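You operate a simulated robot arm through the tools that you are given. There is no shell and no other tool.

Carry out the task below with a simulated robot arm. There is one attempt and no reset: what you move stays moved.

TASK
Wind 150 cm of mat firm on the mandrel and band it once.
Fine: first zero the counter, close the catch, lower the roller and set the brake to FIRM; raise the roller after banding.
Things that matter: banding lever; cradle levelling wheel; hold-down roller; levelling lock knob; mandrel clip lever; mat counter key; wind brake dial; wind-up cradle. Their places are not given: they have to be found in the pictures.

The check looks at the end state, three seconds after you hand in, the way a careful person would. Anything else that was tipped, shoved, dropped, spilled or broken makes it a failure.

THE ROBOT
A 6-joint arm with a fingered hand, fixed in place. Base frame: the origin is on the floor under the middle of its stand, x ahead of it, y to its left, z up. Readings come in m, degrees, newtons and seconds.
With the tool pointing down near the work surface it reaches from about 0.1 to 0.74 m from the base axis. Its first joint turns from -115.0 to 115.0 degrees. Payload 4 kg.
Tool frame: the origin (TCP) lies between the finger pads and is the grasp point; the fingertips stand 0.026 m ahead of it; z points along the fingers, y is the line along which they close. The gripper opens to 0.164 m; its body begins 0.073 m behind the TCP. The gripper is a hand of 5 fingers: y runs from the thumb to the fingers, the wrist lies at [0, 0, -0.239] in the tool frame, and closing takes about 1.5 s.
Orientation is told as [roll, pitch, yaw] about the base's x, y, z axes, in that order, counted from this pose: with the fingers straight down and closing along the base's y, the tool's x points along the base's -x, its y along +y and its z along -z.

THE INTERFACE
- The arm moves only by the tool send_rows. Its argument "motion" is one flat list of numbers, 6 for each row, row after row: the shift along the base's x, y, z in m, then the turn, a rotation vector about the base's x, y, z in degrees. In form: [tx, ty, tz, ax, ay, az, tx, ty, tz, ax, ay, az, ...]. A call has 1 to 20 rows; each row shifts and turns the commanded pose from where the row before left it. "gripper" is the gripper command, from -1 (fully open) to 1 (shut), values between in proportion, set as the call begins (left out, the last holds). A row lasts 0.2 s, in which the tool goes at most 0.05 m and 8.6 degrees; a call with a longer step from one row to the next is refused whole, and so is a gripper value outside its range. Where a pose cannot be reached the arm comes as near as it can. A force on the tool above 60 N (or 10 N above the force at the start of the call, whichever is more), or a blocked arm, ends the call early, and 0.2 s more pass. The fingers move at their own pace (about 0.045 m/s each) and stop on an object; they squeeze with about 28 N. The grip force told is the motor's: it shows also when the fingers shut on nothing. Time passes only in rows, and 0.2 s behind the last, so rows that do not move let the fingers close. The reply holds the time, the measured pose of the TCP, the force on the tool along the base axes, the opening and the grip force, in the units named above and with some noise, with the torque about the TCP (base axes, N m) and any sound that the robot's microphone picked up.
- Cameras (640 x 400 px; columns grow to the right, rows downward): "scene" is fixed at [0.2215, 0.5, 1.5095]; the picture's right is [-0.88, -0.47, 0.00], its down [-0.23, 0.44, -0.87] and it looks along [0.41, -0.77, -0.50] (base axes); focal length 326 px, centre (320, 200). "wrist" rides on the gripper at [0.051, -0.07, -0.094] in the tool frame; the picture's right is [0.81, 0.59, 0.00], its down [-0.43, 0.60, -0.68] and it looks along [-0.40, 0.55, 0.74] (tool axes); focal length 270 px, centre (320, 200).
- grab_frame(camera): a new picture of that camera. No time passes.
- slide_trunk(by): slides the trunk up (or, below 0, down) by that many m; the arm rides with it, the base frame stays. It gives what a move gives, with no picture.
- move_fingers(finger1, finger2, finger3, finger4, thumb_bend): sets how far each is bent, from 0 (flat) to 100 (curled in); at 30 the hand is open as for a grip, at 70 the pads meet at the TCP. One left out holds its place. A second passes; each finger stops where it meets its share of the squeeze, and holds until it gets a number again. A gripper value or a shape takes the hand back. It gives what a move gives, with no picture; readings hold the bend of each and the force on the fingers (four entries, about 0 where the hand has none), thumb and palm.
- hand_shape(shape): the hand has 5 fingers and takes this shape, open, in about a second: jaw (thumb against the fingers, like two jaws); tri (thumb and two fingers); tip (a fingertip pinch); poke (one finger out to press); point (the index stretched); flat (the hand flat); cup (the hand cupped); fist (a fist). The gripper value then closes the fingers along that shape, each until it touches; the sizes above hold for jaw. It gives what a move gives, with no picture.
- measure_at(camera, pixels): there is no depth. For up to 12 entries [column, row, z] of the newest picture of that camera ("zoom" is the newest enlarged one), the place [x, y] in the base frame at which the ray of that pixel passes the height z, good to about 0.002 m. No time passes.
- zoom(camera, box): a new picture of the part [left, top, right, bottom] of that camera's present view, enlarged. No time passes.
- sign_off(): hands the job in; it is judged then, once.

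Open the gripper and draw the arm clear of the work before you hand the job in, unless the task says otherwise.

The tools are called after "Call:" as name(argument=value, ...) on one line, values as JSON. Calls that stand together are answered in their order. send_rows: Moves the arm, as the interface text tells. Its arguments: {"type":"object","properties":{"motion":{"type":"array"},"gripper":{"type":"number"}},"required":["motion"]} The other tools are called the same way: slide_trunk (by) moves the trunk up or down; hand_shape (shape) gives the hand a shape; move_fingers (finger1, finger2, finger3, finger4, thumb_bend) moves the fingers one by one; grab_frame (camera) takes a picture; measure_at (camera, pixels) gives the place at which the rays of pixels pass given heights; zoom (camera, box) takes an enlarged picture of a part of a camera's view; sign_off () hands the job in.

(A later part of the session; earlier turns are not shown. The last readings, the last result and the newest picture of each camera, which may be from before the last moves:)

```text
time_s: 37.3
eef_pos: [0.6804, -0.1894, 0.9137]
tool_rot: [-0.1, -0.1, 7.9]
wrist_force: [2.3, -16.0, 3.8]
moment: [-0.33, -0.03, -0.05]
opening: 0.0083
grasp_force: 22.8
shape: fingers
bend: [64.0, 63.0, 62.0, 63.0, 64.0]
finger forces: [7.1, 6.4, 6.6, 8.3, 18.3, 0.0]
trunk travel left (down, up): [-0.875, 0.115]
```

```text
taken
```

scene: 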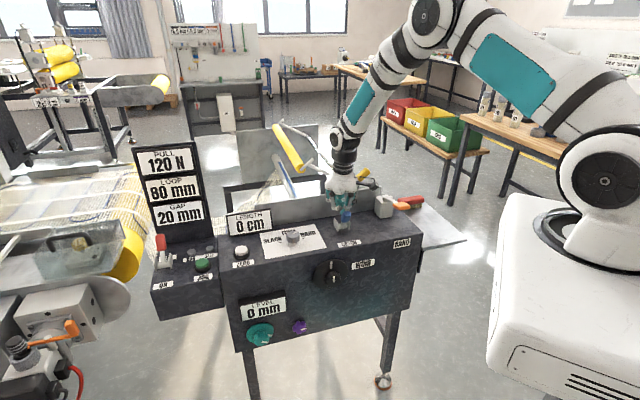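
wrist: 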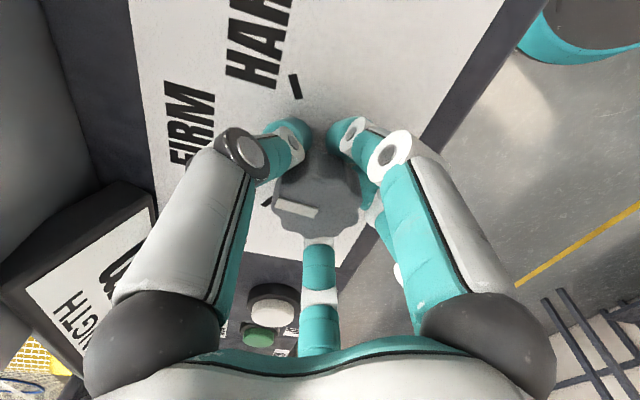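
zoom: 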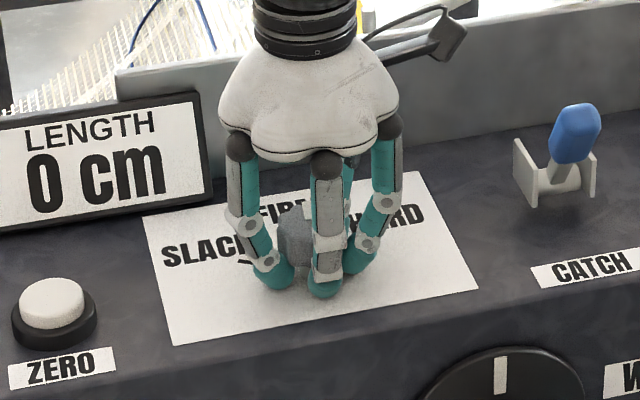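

Both turns are done. I open the fingers, lift off and look at where the mark points now.

Call:
move_fingers(finger1=42, finger2=42, finger3=42, finger4=42, thumb_bend=42)

Call:
send_rows(motion=[0, 0, 0.03, 0, 0, 0, 0, 0, 0.045, 0, 0, 0, 0, 0, 0.045, 0, 0, 0, 0, 0, 0.04, 0, 0, 0])

Call:
zoom(camera="scene", box=[250, 200, 340, 270])

Call:
grab_frame(camera="wrist")

```text
time_s: 38.3
eef_pos: [0.6797, -0.1867, 0.9126]
tool_rot: [-0.1, 0.0, 7.8]
wrist_force: [-0.2, 0.7, 1.3]
moment: [0.05, -0.02, 0.0]
opening: 0.0618
grasp_force: 0.3
shape: fingers
bend: [42.0, 42.0, 42.0, 42.0, 42.0]
finger forces: [0.0, 0.0, 0.6, 0.2, 0.1, 0.0]
trunk travel left (down, up): [-0.875, 0.115]
```

```text
time_s: 39.3
eef_pos: [0.6792, -0.1868, 1.0744]
tool_rot: [-0.1, 0.0, 7.8]
wrist_force: [0.0, 0.6, 0.3]
moment: [-0.03, 0.02, -0.01]
opening: 0.0616
grasp_force: 0.1
shape: fingers
bend: [42.0, 42.0, 42.0, 42.0, 42.0]
finger forces: [0.0, 0.0, 0.0, 0.2, 0.0, 0.0]
trunk travel left (down, up): [-0.875, 0.115]
```

```text
5.71 times, centred on (295, 235) of scene
```

zoom: 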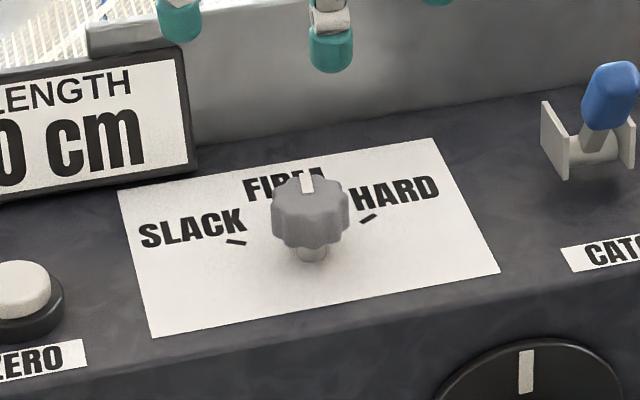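

```text
taken
```

wrist: 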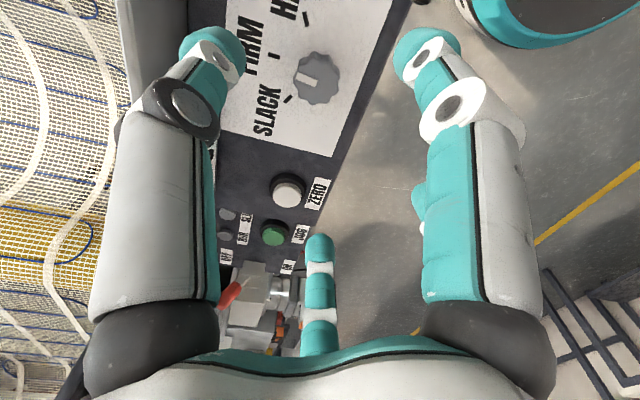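

The mark now points nearly along FIRM. I zoom tighter in both views to judge the exact angle.

Call:
zoom(camera="scene", box=[275, 220, 315, 250])

Call:
zoom(camera="wrist", box=[240, 20, 370, 150])

```text
13.33 times, centred on (295, 235) of scene
```

zoom: 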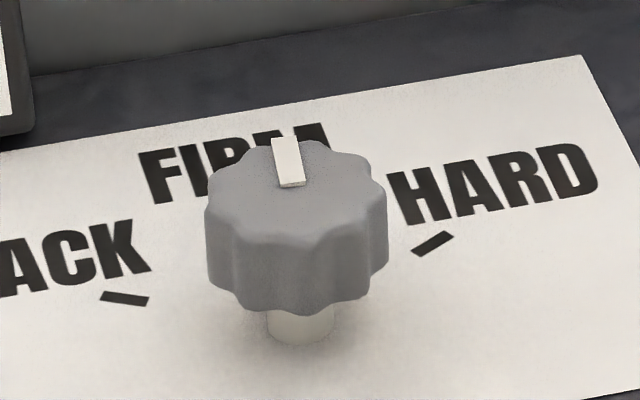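

```text
3.08 times, centred on (305, 85) of wrist
```

zoom: 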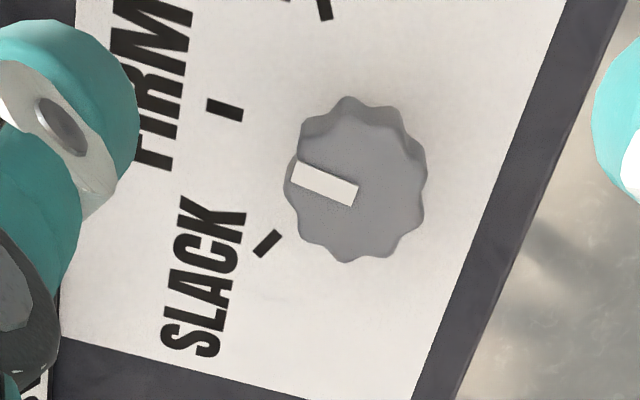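

The mark aligns with the FIRM tick within about 3°, so the brake is set. Now the WIND wheel on the front face: I back the hand off toward the robot and turn the tool to face the panel.

Call:
send_rows(motion=[-0.0327, 0.0124, 0.0037, 0, 0, -7.69, -0.0327, 0.0124, 0.0037, 0, 0, -7.69, -0.0327, 0.0124, 0.0037, 0, 0, -7.69, -0.0327, 0.0124, 0.0037, 0, 0, -7.69, -0.0327, 0.0124, 0.0037, 0, 0, -7.69, -0.0327, 0.0124, 0.0037, 0, 0, -7.69, -0.0327, 0.0124, 0.0037, 0, 0, -7.69])

Call:
grab_frame(camera="wrist")

Call:
grab_frame(camera="scene")

```text
time_s: 40.9
eef_pos: [0.4482, -0.1033, 1.0974]
tool_rot: [0.0, -0.2, -46.2]
wrist_force: [0.8, 0.3, 0.9]
moment: [0.02, -0.02, -0.01]
opening: 0.0618
grasp_force: 0.0
shape: fingers
bend: [42.0, 42.0, 42.0, 42.0, 42.0]
finger forces: [0.1, 0.0, 0.0, 0.0, 0.0, 0.1]
trunk travel left (down, up): [-0.875, 0.115]
```

```text
taken
```

wrist: 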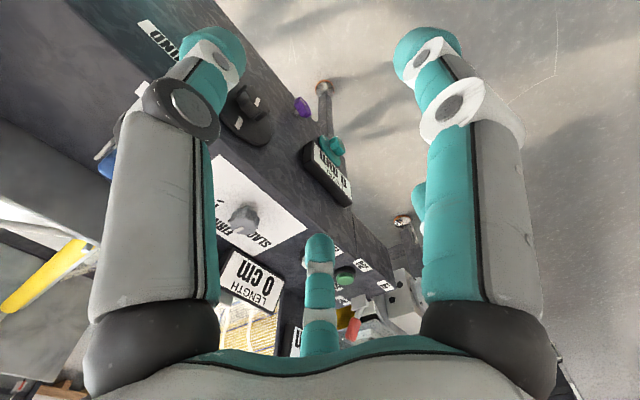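

```text
taken
```

scene: 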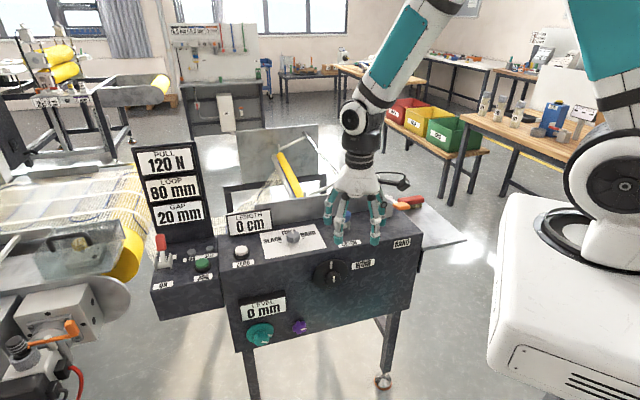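

The wrist view now shows the WIND knob at about (252,115), along with the purple knob and teal wheel. I zoom there and triangulate the wheel.

Call:
zoom(camera="wrist", box=[200, 60, 360, 200])

Call:
zoom(camera="scene", box=[300, 245, 380, 305])

```text
2.86 times, centred on (280, 130) of wrist
```

zoom: 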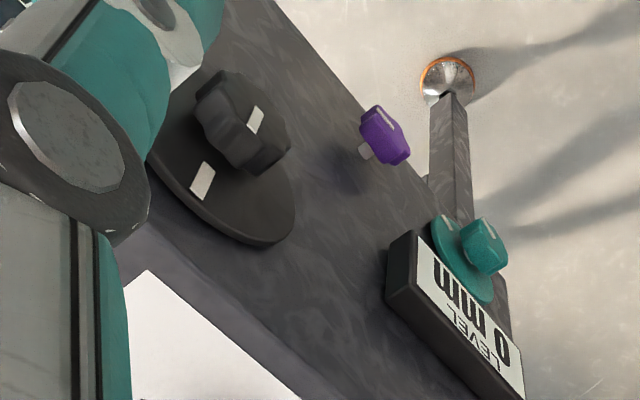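

```text
6.67 times, centred on (340, 275) of scene
```

zoom: 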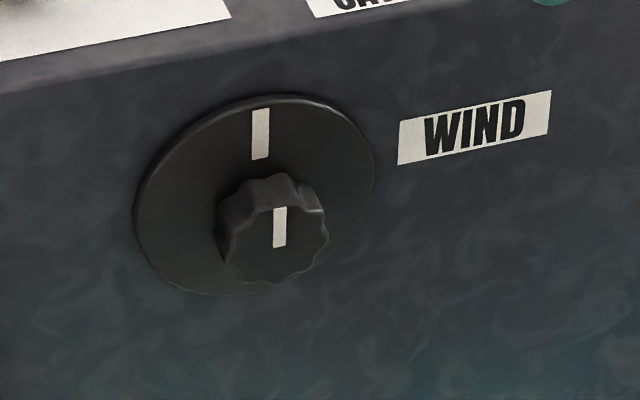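

I use the two white marks as correspondences: the disk mark at scene (331.2,265.1) and wrist (238.7,123.4), and the knob mark at scene (334,279) and wrist (257.3,102).

Call:
measure_at(camera="scene", pixels=[[331.15, 265.1, 0.78], [331.15, 265.1, 0.86], [334, 279.05, 0.74], [334, 279.05, 0.84], [334, 281, 0.78], [299.5, 326, 0.7], [299.5, 326, 0.76], [260, 332, 0.7], [260, 332, 0.76]])

Call:
measure_at(camera="wrist", pixels=[[238.7, 123.4, 0.78], [238.7, 123.4, 0.86], [257.3, 102, 0.74], [257.3, 102, 0.84], [302, 108, 0.7], [302, 108, 0.76], [337, 145, 0.7], [337, 145, 0.76]])

```text
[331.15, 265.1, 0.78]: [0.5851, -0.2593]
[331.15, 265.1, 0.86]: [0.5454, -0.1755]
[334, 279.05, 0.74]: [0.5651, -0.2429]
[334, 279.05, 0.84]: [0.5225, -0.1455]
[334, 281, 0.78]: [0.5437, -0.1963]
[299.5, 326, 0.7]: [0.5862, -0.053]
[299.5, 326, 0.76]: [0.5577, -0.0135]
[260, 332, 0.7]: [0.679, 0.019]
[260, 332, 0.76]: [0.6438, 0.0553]
```

```text
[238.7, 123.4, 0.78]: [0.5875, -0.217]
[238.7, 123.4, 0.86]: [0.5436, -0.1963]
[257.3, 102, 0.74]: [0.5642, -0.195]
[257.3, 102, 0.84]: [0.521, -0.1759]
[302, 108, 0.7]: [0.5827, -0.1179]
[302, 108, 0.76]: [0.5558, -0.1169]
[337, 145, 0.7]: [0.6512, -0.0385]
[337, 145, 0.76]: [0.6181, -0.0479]
```

The wheel axis is at u≈0.260, z≈0.789, with the knob face at n≈-0.506 and the disk at n≈-0.534. I tilt the tool toward horizontal in two halves while lowering in front of the panel.

Call:
send_rows(motion=[0.0005, 0.0005, -0.0248, -5.39, -5.21, 0, 0.0005, 0.0005, -0.0248, -5.39, -5.21, 0, 0.0005, 0.0005, -0.0248, -5.39, -5.21, 0, 0.0005, 0.0005, -0.0248, -5.39, -5.21, 0, 0.0005, 0.0005, -0.0248, -5.39, -5.21, 0, 0.0005, 0.0005, -0.0248, -5.39, -5.21, 0])

Call:
grab_frame(camera="scene")

Call:
grab_frame(camera="wrist")

```text
time_s: 42.3
eef_pos: [0.4455, -0.1094, 0.9801]
tool_rot: [-3.4, -36.4, -45.9]
wrist_force: [0.6, -0.5, -1.0]
moment: [-0.04, 0.01, -0.02]
opening: 0.0617
grasp_force: 0.0
shape: fingers
bend: [42.0, 42.0, 42.0, 42.0, 42.0]
finger forces: [0.1, 0.0, 0.1, 0.0, 0.1, 0.0]
out of reach, approached as far as the arm can: row 2, 3, 4
trunk travel left (down, up): [-0.875, 0.115]
```

```text
taken
```

scene: 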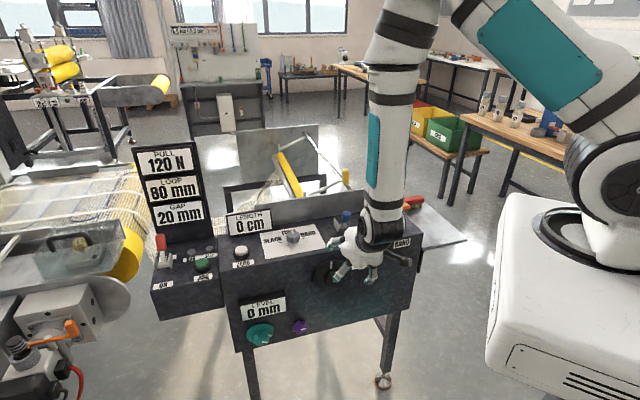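

```text
taken
```

wrist: 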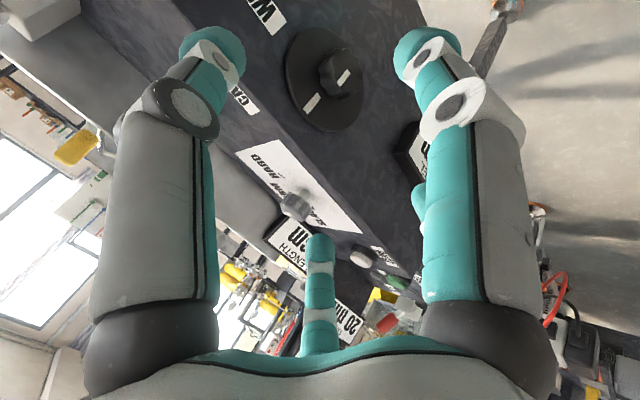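

The arm reported out of reach at this trunk height, since the forearm hangs too steeply for a horizontal tool. I back off and lift the arm, then lower the trunk so the shoulder sits lower.

Call:
send_rows(motion=[-0.01, 0.01, 0.04, 0, 0, 0, -0.01, 0.01, 0.04, 0, 0, 0, -0.01, 0.01, 0.04, 0, 0, 0, -0.01, 0.01, 0.04, 0, 0, 0, -0.01, 0.01, 0.04, 0, 0, 0])

Call:
slide_trunk(by=-0.25)

Call:
grab_frame(camera="scene")

```text
time_s: 43.5
eef_pos: [0.4351, -0.0515, 1.1759]
tool_rot: [-3.4, -36.4, -46.0]
wrist_force: [0.1, -0.5, -0.4]
moment: [0.03, -0.03, -0.01]
opening: 0.0618
grasp_force: 0.0
shape: fingers
bend: [42.0, 42.0, 42.0, 42.0, 42.0]
finger forces: [0.1, 0.1, 0.0, 0.0, 0.1, 0.0]
out of reach, approached as far as the arm can: row 2, 3, 4, 5
trunk travel left (down, up): [-0.875, 0.115]
```

```text
time_s: 46.1
eef_pos: [0.437, -0.0524, 0.9244]
tool_rot: [-3.4, -36.4, -45.9]
wrist_force: [0.7, 1.5, 1.1]
moment: [0.02, -0.01, 0.01]
opening: 0.0618
grasp_force: 0.1
shape: fingers
bend: [42.0, 42.0, 42.0, 42.0, 42.0]
finger forces: [0.0, 0.0, 0.0, 0.1, 0.1, 0.0]
trunk travel left (down, up): [-0.625, 0.365]
```

```text
taken
```

scene: 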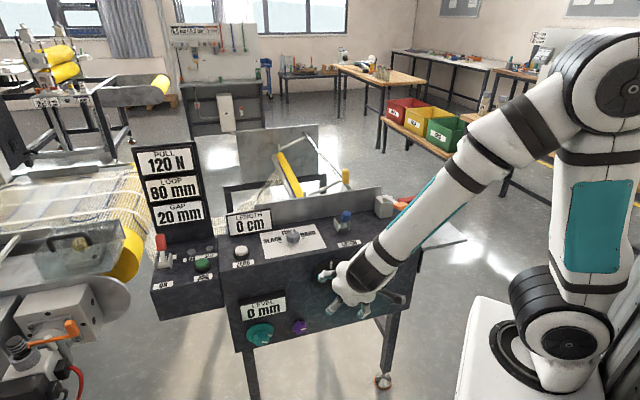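

The shoulder is lower now and the forearm slopes better. I raise the arm again, slide the trunk down another 0.25 m, and then tilt further.

Call:
send_rows(motion=[-0.006, 0.006, 0.045, 0, 0, 0, -0.006, 0.006, 0.045, 0, 0, 0, -0.006, 0.006, 0.045, 0, 0, 0, -0.006, 0.006, 0.045, 0, 0, 0, -0.006, 0.006, 0.045, 0, 0, 0])

Call:
slide_trunk(by=-0.25)

Call:
grab_frame(camera="scene")

```text
time_s: 47.3
eef_pos: [0.4466, -0.006, 1.1341]
tool_rot: [-3.6, -36.1, -45.8]
wrist_force: [0.3, -0.2, -0.6]
moment: [-0.03, 0.05, 0.02]
opening: 0.0618
grasp_force: 0.0
shape: fingers
bend: [42.0, 42.0, 42.0, 42.0, 42.0]
finger forces: [0.0, 0.0, 0.0, 0.0, 0.1, 0.1]
out of reach, approached as far as the arm can: row 3, 4, 5
trunk travel left (down, up): [-0.625, 0.365]
```

```text
time_s: 49.8
eef_pos: [0.4465, -0.0061, 0.8831]
tool_rot: [-3.8, -36.2, -45.9]
wrist_force: [0.4, 0.0, 0.2]
moment: [0.03, 0.0, -0.02]
opening: 0.0616
grasp_force: 0.1
shape: fingers
bend: [42.0, 42.0, 42.0, 42.0, 42.0]
finger forces: [0.0, 0.1, 0.0, 0.0, 0.1, 0.0]
trunk travel left (down, up): [-0.375, 0.615]
```

```text
taken
```

scene: 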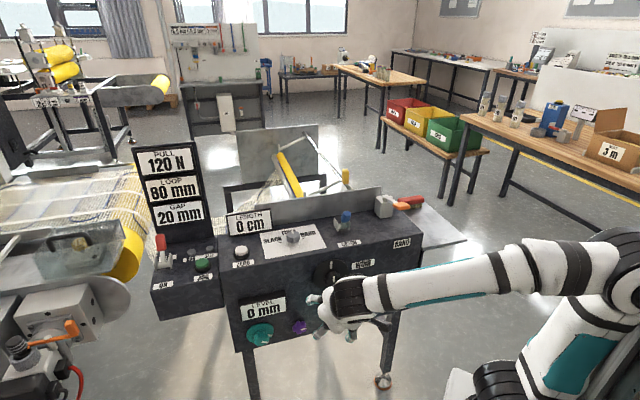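

The forearm is now nearly level. I continue tilting the tool to horizontal, also removing the small roll error, while moving to a pre-grip spot in front of the wheel.

Call:
send_rows(motion=[0, 0, 0, 2.13, -2.2, 2.24, 0.002, -0.008, -0.01, -5.39, -5.21, 0, 0.002, -0.008, -0.01, -5.39, -5.21, 0, 0.002, -0.008, -0.01, -5.39, -5.21, 0, 0.002, -0.008, -0.01, -5.39, -5.21, 0])

Call:
grab_frame(camera="scene")

Call:
grab_frame(camera="wrist")

```text
time_s: 51.0
eef_pos: [0.467, -0.0346, 0.8406]
tool_rot: [0.3, -66.3, -46.2]
wrist_force: [-0.7, 1.3, -0.3]
moment: [0.01, -0.01, -0.01]
opening: 0.0618
grasp_force: 0.1
shape: fingers
bend: [42.0, 42.0, 42.0, 42.0, 42.0]
finger forces: [0.0, 0.0, 0.0, 0.1, 0.1, 0.0]
out of reach, approached as far as the arm can: row 1
trunk travel left (down, up): [-0.375, 0.615]
```

```text
taken
```

scene: 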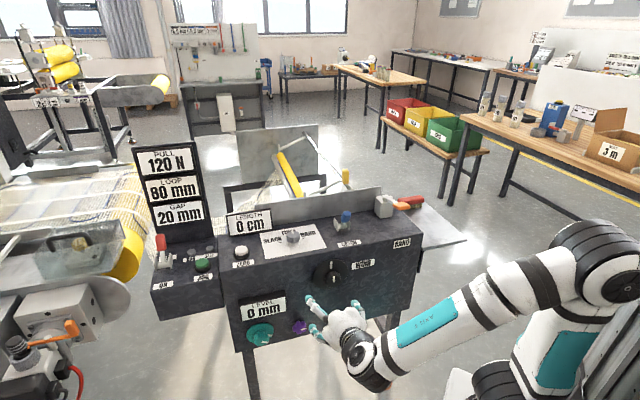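

```text
taken
```

wrist: 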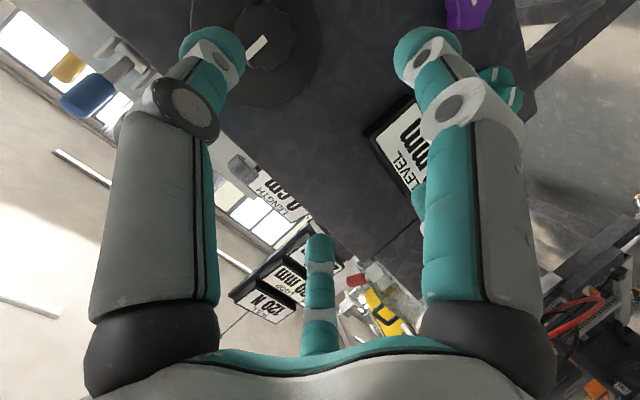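

Tilt is now 66°. I finish the last 24° and centre in front of the wheel at about 3 cm from the knob.

Call:
send_rows(motion=[0.0064, -0.0253, -0.0129, -4.26, -4.12, 0, 0.0064, -0.0253, -0.0129, -4.26, -4.12, 0, 0.0064, -0.0253, -0.0129, -4.26, -4.12, 0, 0.0064, -0.0253, -0.0129, -4.26, -4.12, 0])

Call:
grab_frame(camera="scene")

Call:
grab_frame(camera="wrist")

```text
time_s: 52.0
eef_pos: [0.518, -0.1252, 0.7927]
tool_rot: [90.4, -90.0, -136.2]
wrist_force: [-0.1, 0.1, -0.4]
moment: [0.01, 0.01, 0.01]
opening: 0.0622
grasp_force: 0.1
shape: fingers
bend: [42.0, 42.0, 42.0, 42.0, 42.0]
finger forces: [0.0, 0.0, 0.0, 0.0, 0.1, 0.1]
out of reach, approached as far as the arm can: row 1, 2, 3
trunk travel left (down, up): [-0.375, 0.615]
```

```text
taken
```

scene: 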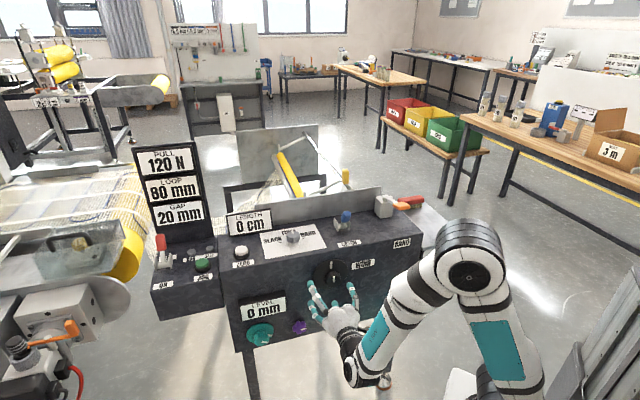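

```text
taken
```

wrist: 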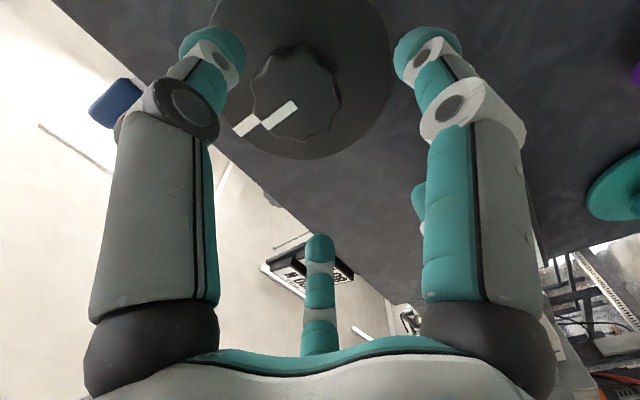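

The tool is horizontal at u≈0.285, n≈-0.45. I shift 2.5 cm right along the panel to centre on the knob seen at wrist (293,95).

Call:
send_rows(motion=[-0.0092, -0.0088, -0.0018, 0, 0, 0, -0.0091, -0.0089, -0.0019, 0, 0, 0])

Call:
grab_frame(camera="wrist")

Call:
zoom(camera="scene", box=[280, 240, 400, 340])

```text
time_s: 52.6
eef_pos: [0.5141, -0.1404, 0.7872]
tool_rot: [25.1, -89.9, -71.0]
wrist_force: [0.7, 0.7, -0.1]
moment: [0.01, 0.02, 0.01]
opening: 0.062
grasp_force: 0.0
shape: fingers
bend: [42.0, 42.0, 42.0, 42.0, 42.0]
finger forces: [0.0, 0.0, 0.0, 0.1, 0.0, 0.0]
out of reach, approached as far as the arm can: row 1, 2
trunk travel left (down, up): [-0.375, 0.615]
```

```text
taken
```

wrist: 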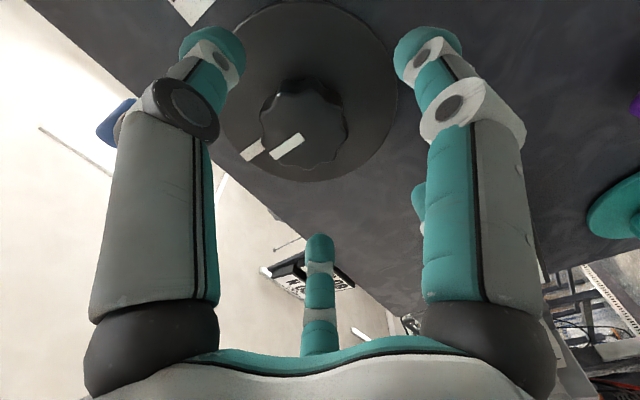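

```text
4.00 times, centred on (340, 290) of scene
```

zoom: 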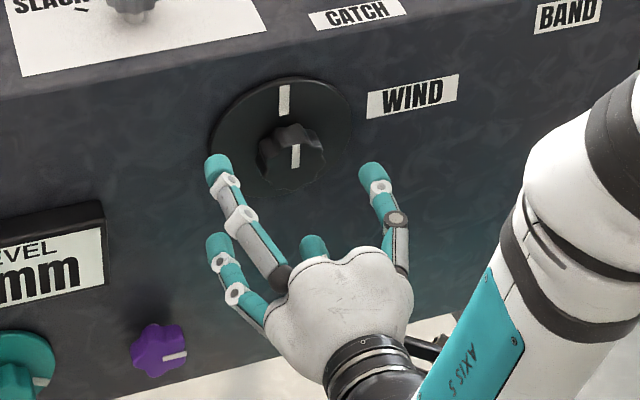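

The arm is too folded to centre fully; it is 1.2 cm off along the panel. I raise the hand while backing away, then lower the trunk another 0.25 m to get a freer posture.

Call:
send_rows(motion=[-0.005, 0.0085, 0.03, 0, 0, 0, -0.005, 0.0085, 0.04, 0, 0, 0, -0.005, 0.0085, 0.04, 0, 0, 0, -0.005, 0.0085, 0.045, 0, 0, 0, -0.005, 0.0085, 0.045, 0, 0, 0])

Call:
slide_trunk(by=-0.25)

Call:
grab_frame(camera="scene")

Call:
grab_frame(camera="wrist")

```text
time_s: 53.8
eef_pos: [0.5015, -0.0991, 0.9847]
tool_rot: [-3.4, -89.9, -42.5]
wrist_force: [0.2, 0.8, -0.1]
moment: [0.0, 0.0, 0.0]
opening: 0.0619
grasp_force: 0.0
shape: fingers
bend: [42.0, 42.0, 42.0, 42.0, 42.0]
finger forces: [0.0, 0.0, 0.0, 0.1, 0.0, 0.1]
out of reach, approached as far as the arm can: row 1, 2
trunk travel left (down, up): [-0.375, 0.615]
```

```text
time_s: 56.4
eef_pos: [0.5059, -0.1003, 0.7157]
tool_rot: [-58.7, -87.4, 12.6]
wrist_force: [0.2, -0.2, -0.5]
moment: [0.01, -0.01, -0.01]
opening: 0.0621
grasp_force: 0.0
shape: fingers
bend: [42.0, 42.0, 42.0, 42.0, 42.0]
finger forces: [0.1, 0.0, 0.0, 0.0, 0.0, 0.1]
trunk travel left (down, up): [-0.125, 0.865]
```

```text
taken
```

scene: 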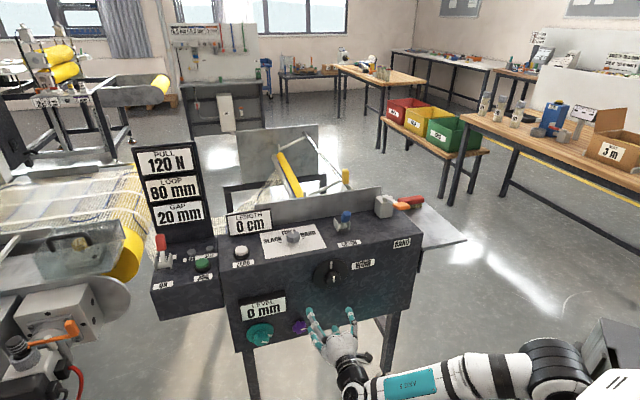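

```text
taken
```

wrist: 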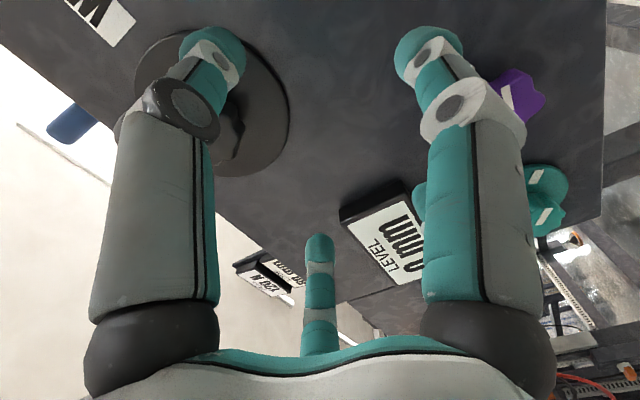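

Trunk is lower now. I move to the pre-grip point in front of the wheel axis and level the small pitch error.

Call:
send_rows(motion=[-0.002, -0.0142, 0.0244, -0.62, -0.6, 0, -0.002, -0.0142, 0.0244, -0.62, -0.6, 0, -0.0022, -0.0142, 0.0245, -0.62, -0.6, 0])

Call:
grab_frame(camera="wrist")

Call:
zoom(camera="scene", box=[280, 240, 400, 340])

```text
time_s: 57.4
eef_pos: [0.536, -0.1379, 0.7643]
tool_rot: [-100.6, -87.3, 54.7]
wrist_force: [0.0, -0.5, -0.8]
moment: [-0.01, -0.02, 0.0]
opening: 0.0621
grasp_force: 0.0
shape: fingers
bend: [42.0, 42.0, 42.0, 42.0, 42.0]
finger forces: [0.1, 0.0, 0.1, 0.0, 0.0, 0.0]
out of reach, approached as far as the arm can: row 1, 2, 3
trunk travel left (down, up): [-0.125, 0.865]
stopped in row 3: the arm was blocked; the commanded pose is now the measured one
```

```text
taken
```

wrist: 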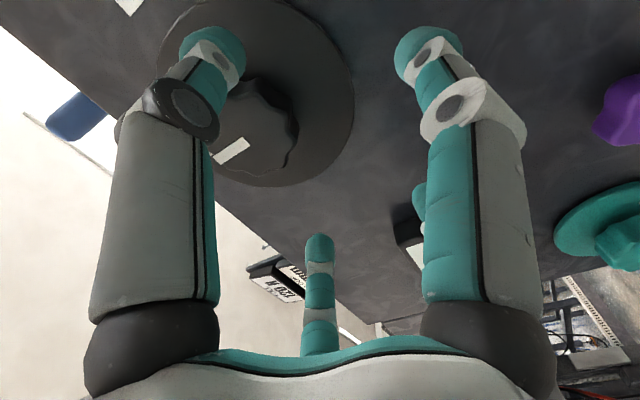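

```text
4.00 times, centred on (340, 290) of scene
```

zoom: 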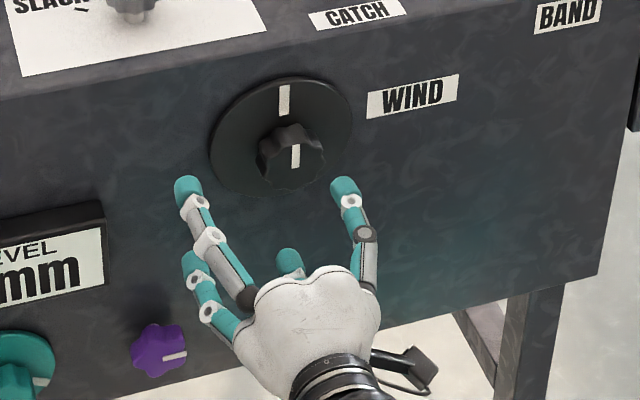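

The arm reports being blocked with no force at the tool, so the posture itself is constrained. I look at the whole scene to see how the arm is folded.

Call:
grab_frame(camera="scene")

Call:
zoom(camera="scene", box=[320, 240, 640, 400])

```text
taken
```

scene: 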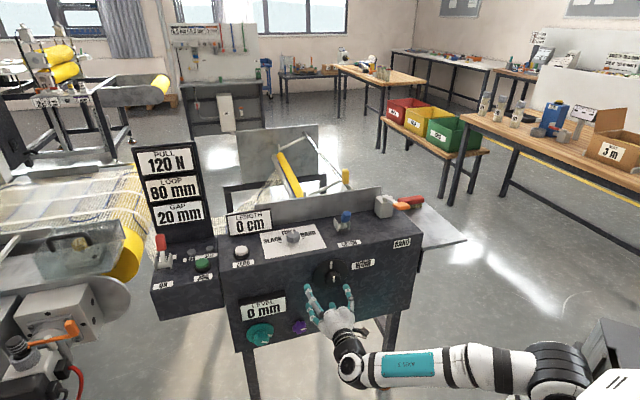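

```text
2.00 times, centred on (480, 320) of scene
```

zoom: 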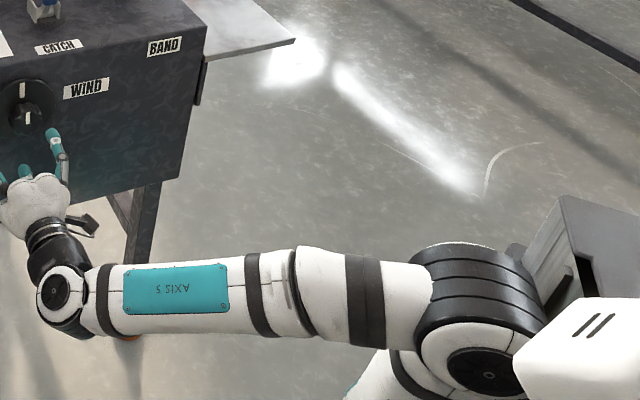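

The elbow is pressed against the robot's column because the trunk is too low. I ease the hand back and down a little first, then raise the trunk by 0.15 m to an in-between height.

Call:
send_rows(motion=[-0.007, 0.0072, -0.02, 0, 0, 0, -0.007, 0.0072, -0.02, 0, 0, 0, -0.007, 0.0072, -0.02, 0, 0, 0])

Call:
zoom(camera="scene", box=[240, 240, 400, 360])

```text
time_s: 58.2
eef_pos: [0.5145, -0.1159, 0.7069]
tool_rot: [-104.6, -87.6, 58.5]
wrist_force: [-0.4, -0.5, 0.1]
moment: [0.01, 0.01, 0.01]
opening: 0.0622
grasp_force: 0.0
shape: fingers
bend: [42.0, 42.0, 42.0, 42.0, 42.0]
finger forces: [0.0, 0.0, 0.0, 0.0, 0.0, 0.0]
trunk travel left (down, up): [-0.125, 0.865]
```

```text
3.33 times, centred on (320, 300) of scene
```

zoom: 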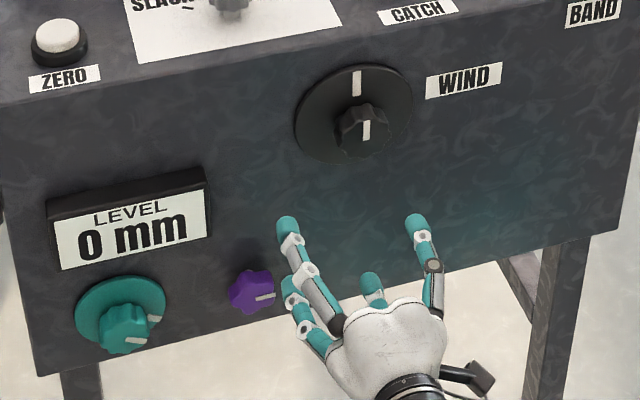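

The hand is now clear at n≈-0.44 with tips about 3 cm off the knob. I raise the trunk 0.15 m and then bring the hand to the wheel's height.

Call:
slide_trunk(by=0.15)

Call:
grab_frame(camera="scene")

```text
time_s: 60.0
eef_pos: [0.5136, -0.1168, 0.8565]
tool_rot: [-103.7, -87.4, 57.7]
wrist_force: [-0.3, 0.1, 0.1]
moment: [-0.02, -0.02, -0.01]
opening: 0.0618
grasp_force: 0.0
shape: fingers
bend: [42.0, 42.0, 42.0, 42.0, 42.0]
finger forces: [0.1, 0.0, 0.0, 0.0, 0.0, 0.0]
trunk travel left (down, up): [-0.275, 0.715]
```

```text
taken
```

scene: 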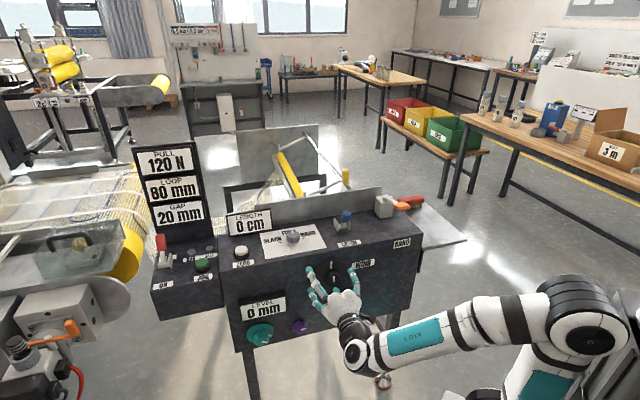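

The tool axis is along -n within 1°. I move to the pre-grip point (u=0.260, n=-0.45, z=0.789).

Call:
send_rows(motion=[-0.0046, -0.0087, -0.0225, 0, 0, 0, -0.0046, -0.0087, -0.0225, 0, 0, 0, -0.0047, -0.0087, -0.0225, 0, 0, 0])

Call:
grab_frame(camera="wrist")

Call:
zoom(camera="scene", box=[280, 240, 400, 340])

```text
time_s: 60.8
eef_pos: [0.5163, -0.139, 0.7917]
tool_rot: [-103.8, -87.3, 57.9]
wrist_force: [-0.4, 0.4, -0.1]
moment: [0.01, 0.02, 0.01]
opening: 0.0618
grasp_force: 0.0
shape: fingers
bend: [42.0, 42.0, 42.0, 42.0, 42.0]
finger forces: [0.0, 0.0, 0.1, 0.0, 0.0, 0.0]
out of reach, approached as far as the arm can: row 2, 3
trunk travel left (down, up): [-0.275, 0.715]
```

```text
taken
```

wrist: 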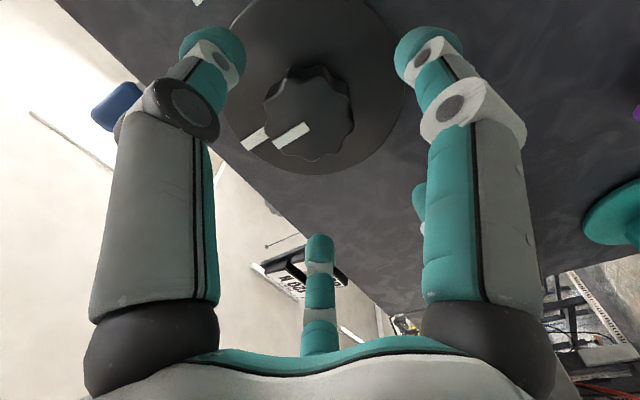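

```text
4.00 times, centred on (340, 290) of scene
```

zoom: 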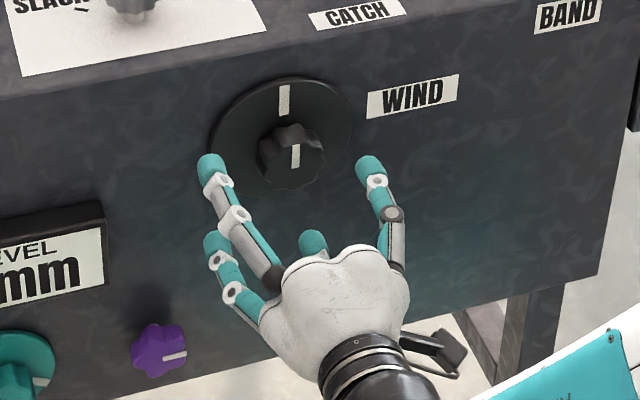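

The arm stops about 1.5 cm short of centring here, but the grip pose itself is farther out and should be reachable. I open the fingers wider and approach diagonally into the grip pose.

Call:
move_fingers(finger1=34, finger2=34, finger3=34, finger4=34, thumb_bend=34)

Call:
send_rows(motion=[0.001, -0.014, -0.001, 0, 0, 0, 0.004, -0.01, -0.001, 0, 0, 0])

Call:
grab_frame(camera="wrist")

Call:
zoom(camera="scene", box=[280, 240, 400, 340])

```text
time_s: 61.8
eef_pos: [0.5168, -0.1397, 0.7925]
tool_rot: [-103.5, -87.4, 57.6]
wrist_force: [0.0, 0.7, -0.6]
moment: [0.0, 0.03, -0.02]
opening: 0.0813
grasp_force: 0.0
shape: fingers
bend: [34.0, 34.0, 34.0, 34.0, 34.0]
finger forces: [0.0, 0.0, 0.1, 0.0, 0.0, 0.0]
trunk travel left (down, up): [-0.275, 0.715]
```

```text
time_s: 62.4
eef_pos: [0.5209, -0.1654, 0.7904]
tool_rot: [-103.6, -87.5, 57.7]
wrist_force: [-0.3, -0.3, 0.0]
moment: [-0.02, -0.03, 0.01]
opening: 0.0815
grasp_force: 0.1
shape: fingers
bend: [34.0, 34.0, 34.0, 34.0, 34.0]
finger forces: [0.0, 0.0, 0.0, 0.1, 0.1, 0.0]
trunk travel left (down, up): [-0.275, 0.715]
```

```text
taken
```

wrist: 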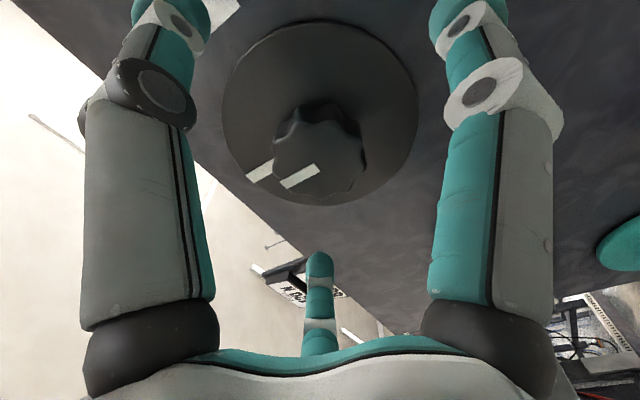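

```text
4.00 times, centred on (340, 290) of scene
```

zoom: 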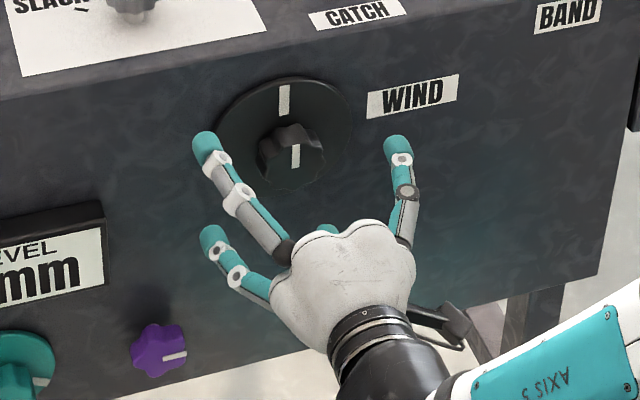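

The hand is now centred on the wheel axis (u=0.2596, z=0.790). I move 1.4 cm forward and close the fingers on the knob.

Call:
send_rows(motion=[0.005, -0.0052, -0.0005, 0, 0, 0, 0.0048, -0.005, -0.0005, 0, 0, 0])

Call:
move_fingers(finger1=75, finger2=75, finger3=75, finger4=75, thumb_bend=75)

Call:
grab_frame(camera="wrist")

Call:
zoom(camera="scene", box=[280, 240, 400, 340])

```text
time_s: 63.0
eef_pos: [0.5327, -0.1737, 0.789]
tool_rot: [-104.6, -87.4, 58.6]
wrist_force: [0.9, 0.1, 0.2]
moment: [-0.02, -0.04, 0.02]
opening: 0.0812
grasp_force: 0.1
shape: fingers
bend: [34.0, 34.0, 34.0, 34.0, 34.0]
finger forces: [0.0, 0.0, 0.0, 0.0, 0.0, 0.0]
trunk travel left (down, up): [-0.275, 0.715]
```

```text
time_s: 64.0
eef_pos: [0.5299, -0.176, 0.7889]
tool_rot: [-104.1, -87.5, 58.1]
wrist_force: [-9.3, -6.1, -0.5]
moment: [-0.05, -0.01, -0.25]
opening: 0.0226
grasp_force: 27.1
shape: fingers
bend: [59.0, 59.0, 60.0, 59.0, 60.0]
finger forces: [7.7, 8.3, 8.7, 7.7, 21.5, 0.0]
trunk travel left (down, up): [-0.275, 0.715]
```

```text
taken
```

wrist: 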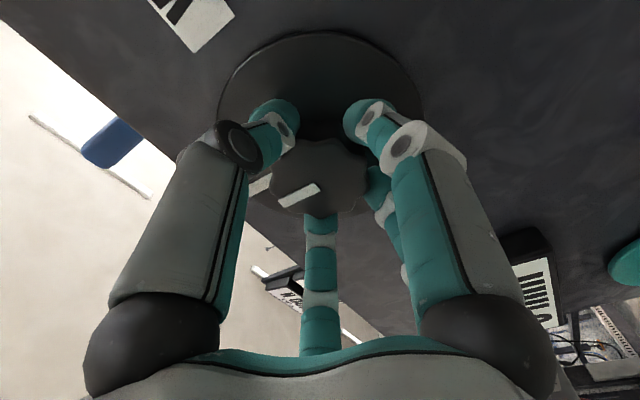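

```text
4.00 times, centred on (340, 290) of scene
```

zoom: 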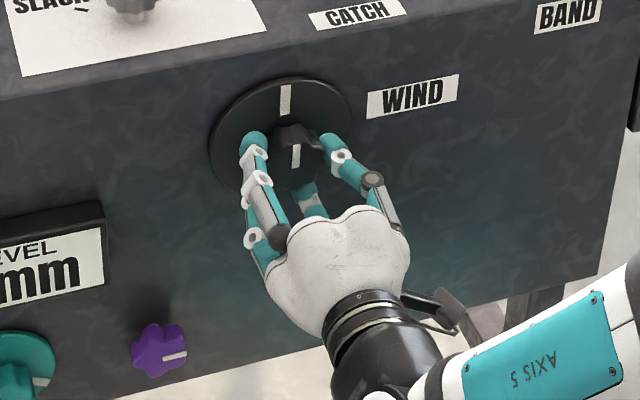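

All fingers grip the wheel knob. I test a small clockwise turn (24°, seen from the front) and read the LENGTH display.

Call:
send_rows(motion=[0, 0, 0, 5.56, -5.75, 0, 0, 0, 0, 5.56, -5.75, 0, 0, 0, 0, 5.56, -5.75, 0])

Call:
zoom(camera="scene", box=[210, 130, 400, 320])

Call:
grab_frame(camera="wrist")

```text
time_s: 64.8
eef_pos: [0.5305, -0.1756, 0.7906]
tool_rot: [91.3, -68.5, -137.6]
wrist_force: [-10.4, -7.2, -2.3]
moment: [0.01, 0.09, -0.33]
opening: 0.0222
grasp_force: 27.7
shape: fingers
bend: [59.0, 60.0, 60.0, 59.0, 60.0]
finger forces: [7.8, 8.1, 8.4, 8.5, 23.2, 0.0]
trunk travel left (down, up): [-0.275, 0.715]
```

```text
2.11 times, centred on (305, 225) of scene
```

zoom: 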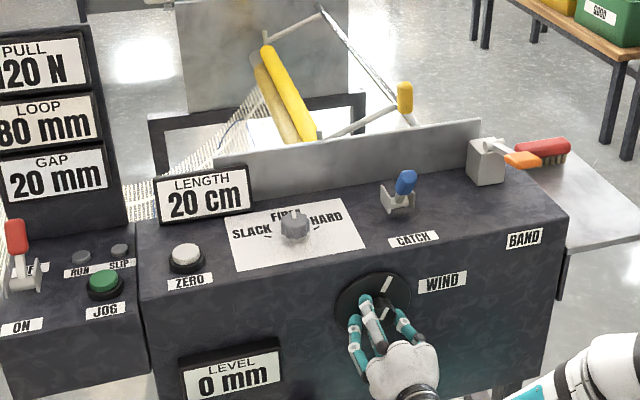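

```text
taken
```

wrist: 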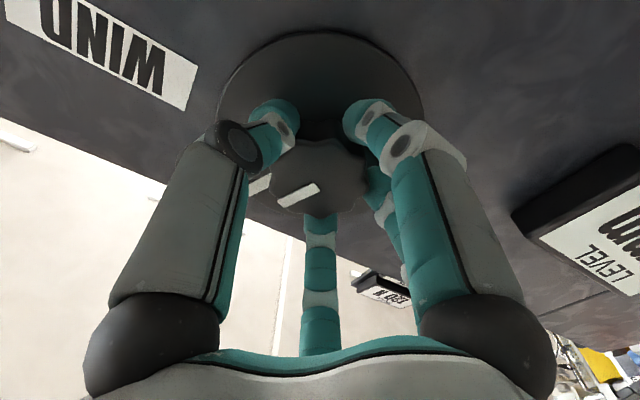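

LENGTH reads 20 cm after 24°, so clockwise winds and 150 cm should need about 180° in total; LEVEL still shows 0 mm. I continue clockwise 64° and check.

Call:
send_rows(motion=[0, 0, 0, 5.56, -5.75, 0, 0, 0, 0, 5.56, -5.75, 0, 0, 0, 0, 5.56, -5.75, 0, 0, 0, 0, 5.56, -5.75, 0, 0, 0, 0, 5.56, -5.75, 0, 0, 0, 0, 5.56, -5.75, 0, 0, 0, 0, 5.56, -5.75, 0, 0, 0, 0, 5.56, -5.75, 0])

Call:
zoom(camera="scene", box=[210, 130, 400, 320])

Call:
grab_frame(camera="wrist")

```text
time_s: 66.6
eef_pos: [0.532, -0.1757, 0.7891]
tool_rot: [89.9, -4.4, -136.5]
wrist_force: [-7.4, -5.5, -5.0]
moment: [0.1, 0.19, -0.26]
opening: 0.0217
grasp_force: 28.3
shape: fingers
bend: [60.0, 60.0, 59.0, 59.0, 61.0]
finger forces: [6.8, 8.7, 10.0, 9.6, 21.0, 0.0]
trunk travel left (down, up): [-0.275, 0.715]
```

```text
2.11 times, centred on (305, 225) of scene
```

zoom: 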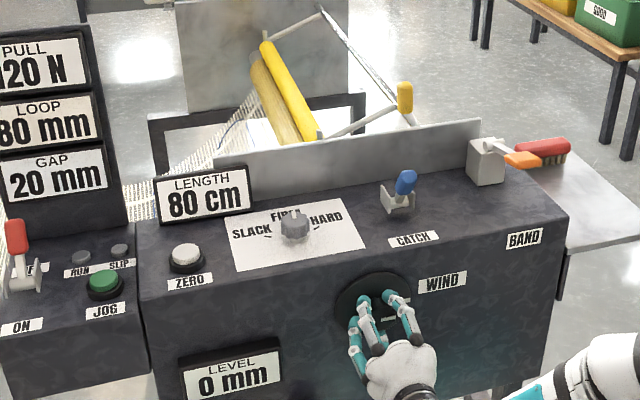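

```text
taken
```

wrist: 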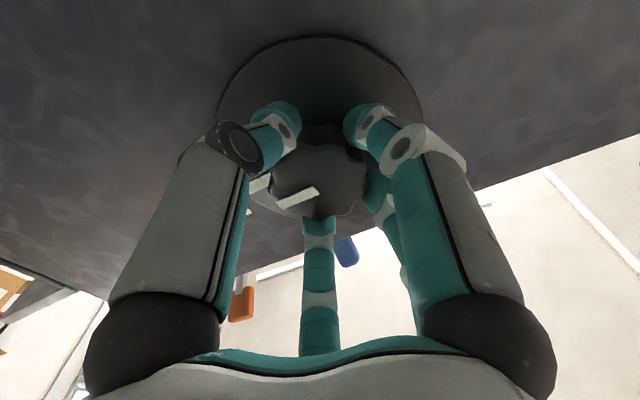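

LENGTH reads 80 cm after 88°. I continue 48° more, then finish in finer steps.

Call:
send_rows(motion=[0, 0, 0, 5.56, -5.75, 0, 0, 0, 0, 5.56, -5.75, 0, 0, 0, 0, 5.56, -5.75, 0, 0, 0, 0, 5.56, -5.75, 0, 0, 0, 0, 5.56, -5.75, 0, 0, 0, 0, 5.56, -5.75, 0])

Call:
zoom(camera="scene", box=[210, 130, 400, 320])

Call:
grab_frame(camera="wrist")

```text
time_s: 68.0
eef_pos: [0.5253, -0.1367, 0.8961]
tool_rot: [88.2, 42.5, -138.0]
wrist_force: [0.2, 0.9, -0.3]
moment: [-0.02, 0.0, 0.02]
opening: 0.0008
grasp_force: 0.1
shape: fingers
bend: [66.0, 67.0, 67.0, 66.0, 75.0]
finger forces: [0.0, 0.0, 0.1, 0.1, 0.0, 0.1]
out of reach, approached as far as the arm can: row 4, 5, 6
trunk travel left (down, up): [-0.275, 0.715]
```

```text
2.11 times, centred on (305, 225) of scene
```

zoom: 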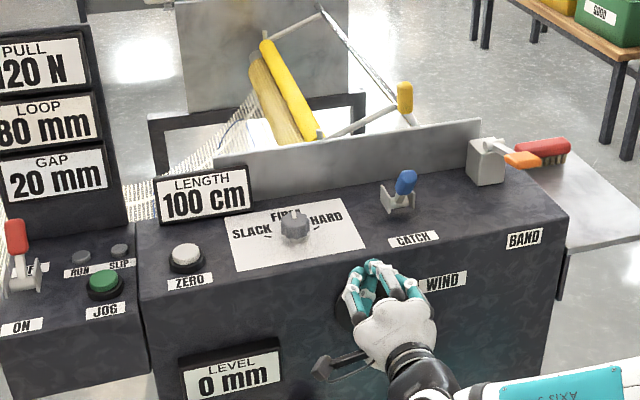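

```text
taken
```

wrist: 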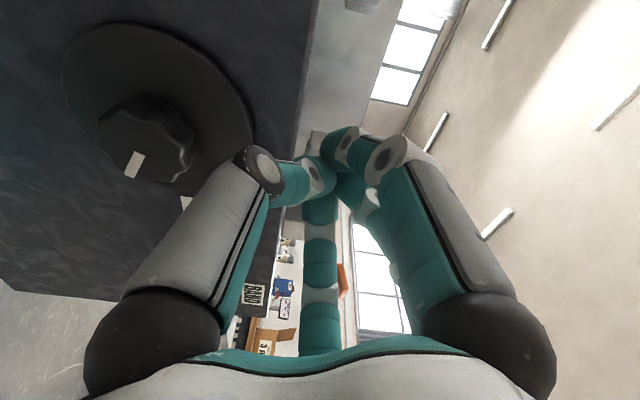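

The wrist ran out of range after about 24° more: the hand slid off the knob and LENGTH reads 100 cm, with nothing else disturbed. I turn the tool back 112° in free space above the wheel before regripping.

Call:
send_rows(motion=[-0.0016, -0.0007, 0, -5.56, 5.75, 0, -0.0016, -0.0007, 0, -5.56, 5.75, 0, -0.0016, -0.0007, 0, -5.56, 5.75, 0, -0.0016, -0.0007, 0, -5.56, 5.75, 0, -0.0016, -0.0007, 0, -5.56, 5.75, 0, -0.0016, -0.0007, 0, -5.56, 5.75, 0, -0.0016, -0.0007, 0, -5.56, 5.75, 0, -0.0016, -0.0007, 0, -5.56, 5.75, 0, -0.0016, -0.0007, 0, -5.56, 5.75, 0, -0.0016, -0.0007, 0, -5.56, 5.75, 0, -0.0016, -0.0007, 0, -5.56, 5.75, 0, -0.0016, -0.0007, 0, -5.56, 5.75, 0, -0.0016, -0.0007, 0, -5.56, 5.75, 0, -0.0016, -0.0007, 0, -5.56, 5.75, 0])

Call:
zoom(camera="scene", box=[210, 180, 420, 360])

Call:
grab_frame(camera="wrist")

```text
time_s: 71.0
eef_pos: [0.508, -0.1431, 0.88]
tool_rot: [86.4, -71.0, -133.0]
wrist_force: [-0.3, 0.1, -0.7]
moment: [-0.02, -0.03, -0.02]
opening: 0.0008
grasp_force: 0.0
shape: fingers
bend: [66.0, 67.0, 67.0, 66.0, 75.0]
finger forces: [0.0, 0.0, 0.1, 0.0, 0.0, 0.0]
out of reach, approached as far as the arm can: row 14
trunk travel left (down, up): [-0.275, 0.715]
```

```text
2.22 times, centred on (315, 270) of scene
```

zoom: 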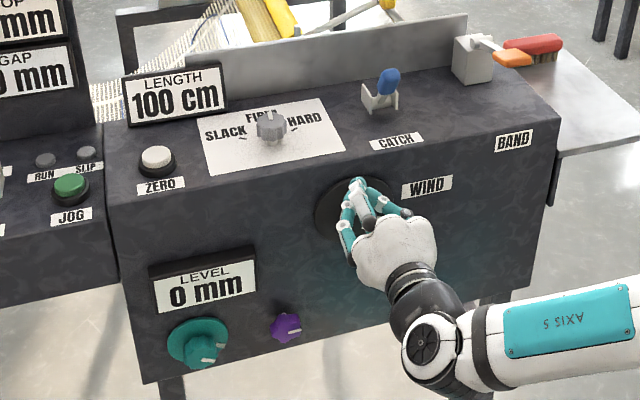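

```text
taken
```

wrist: 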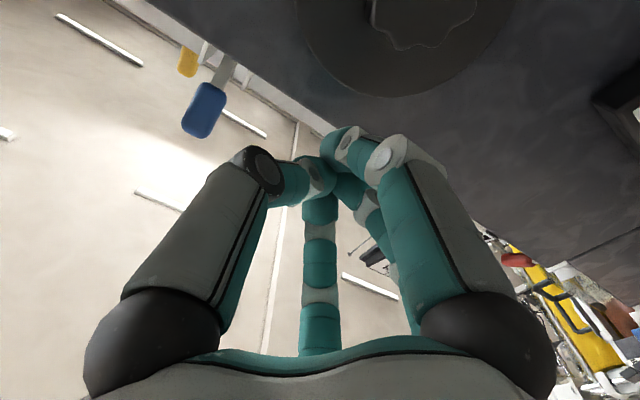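

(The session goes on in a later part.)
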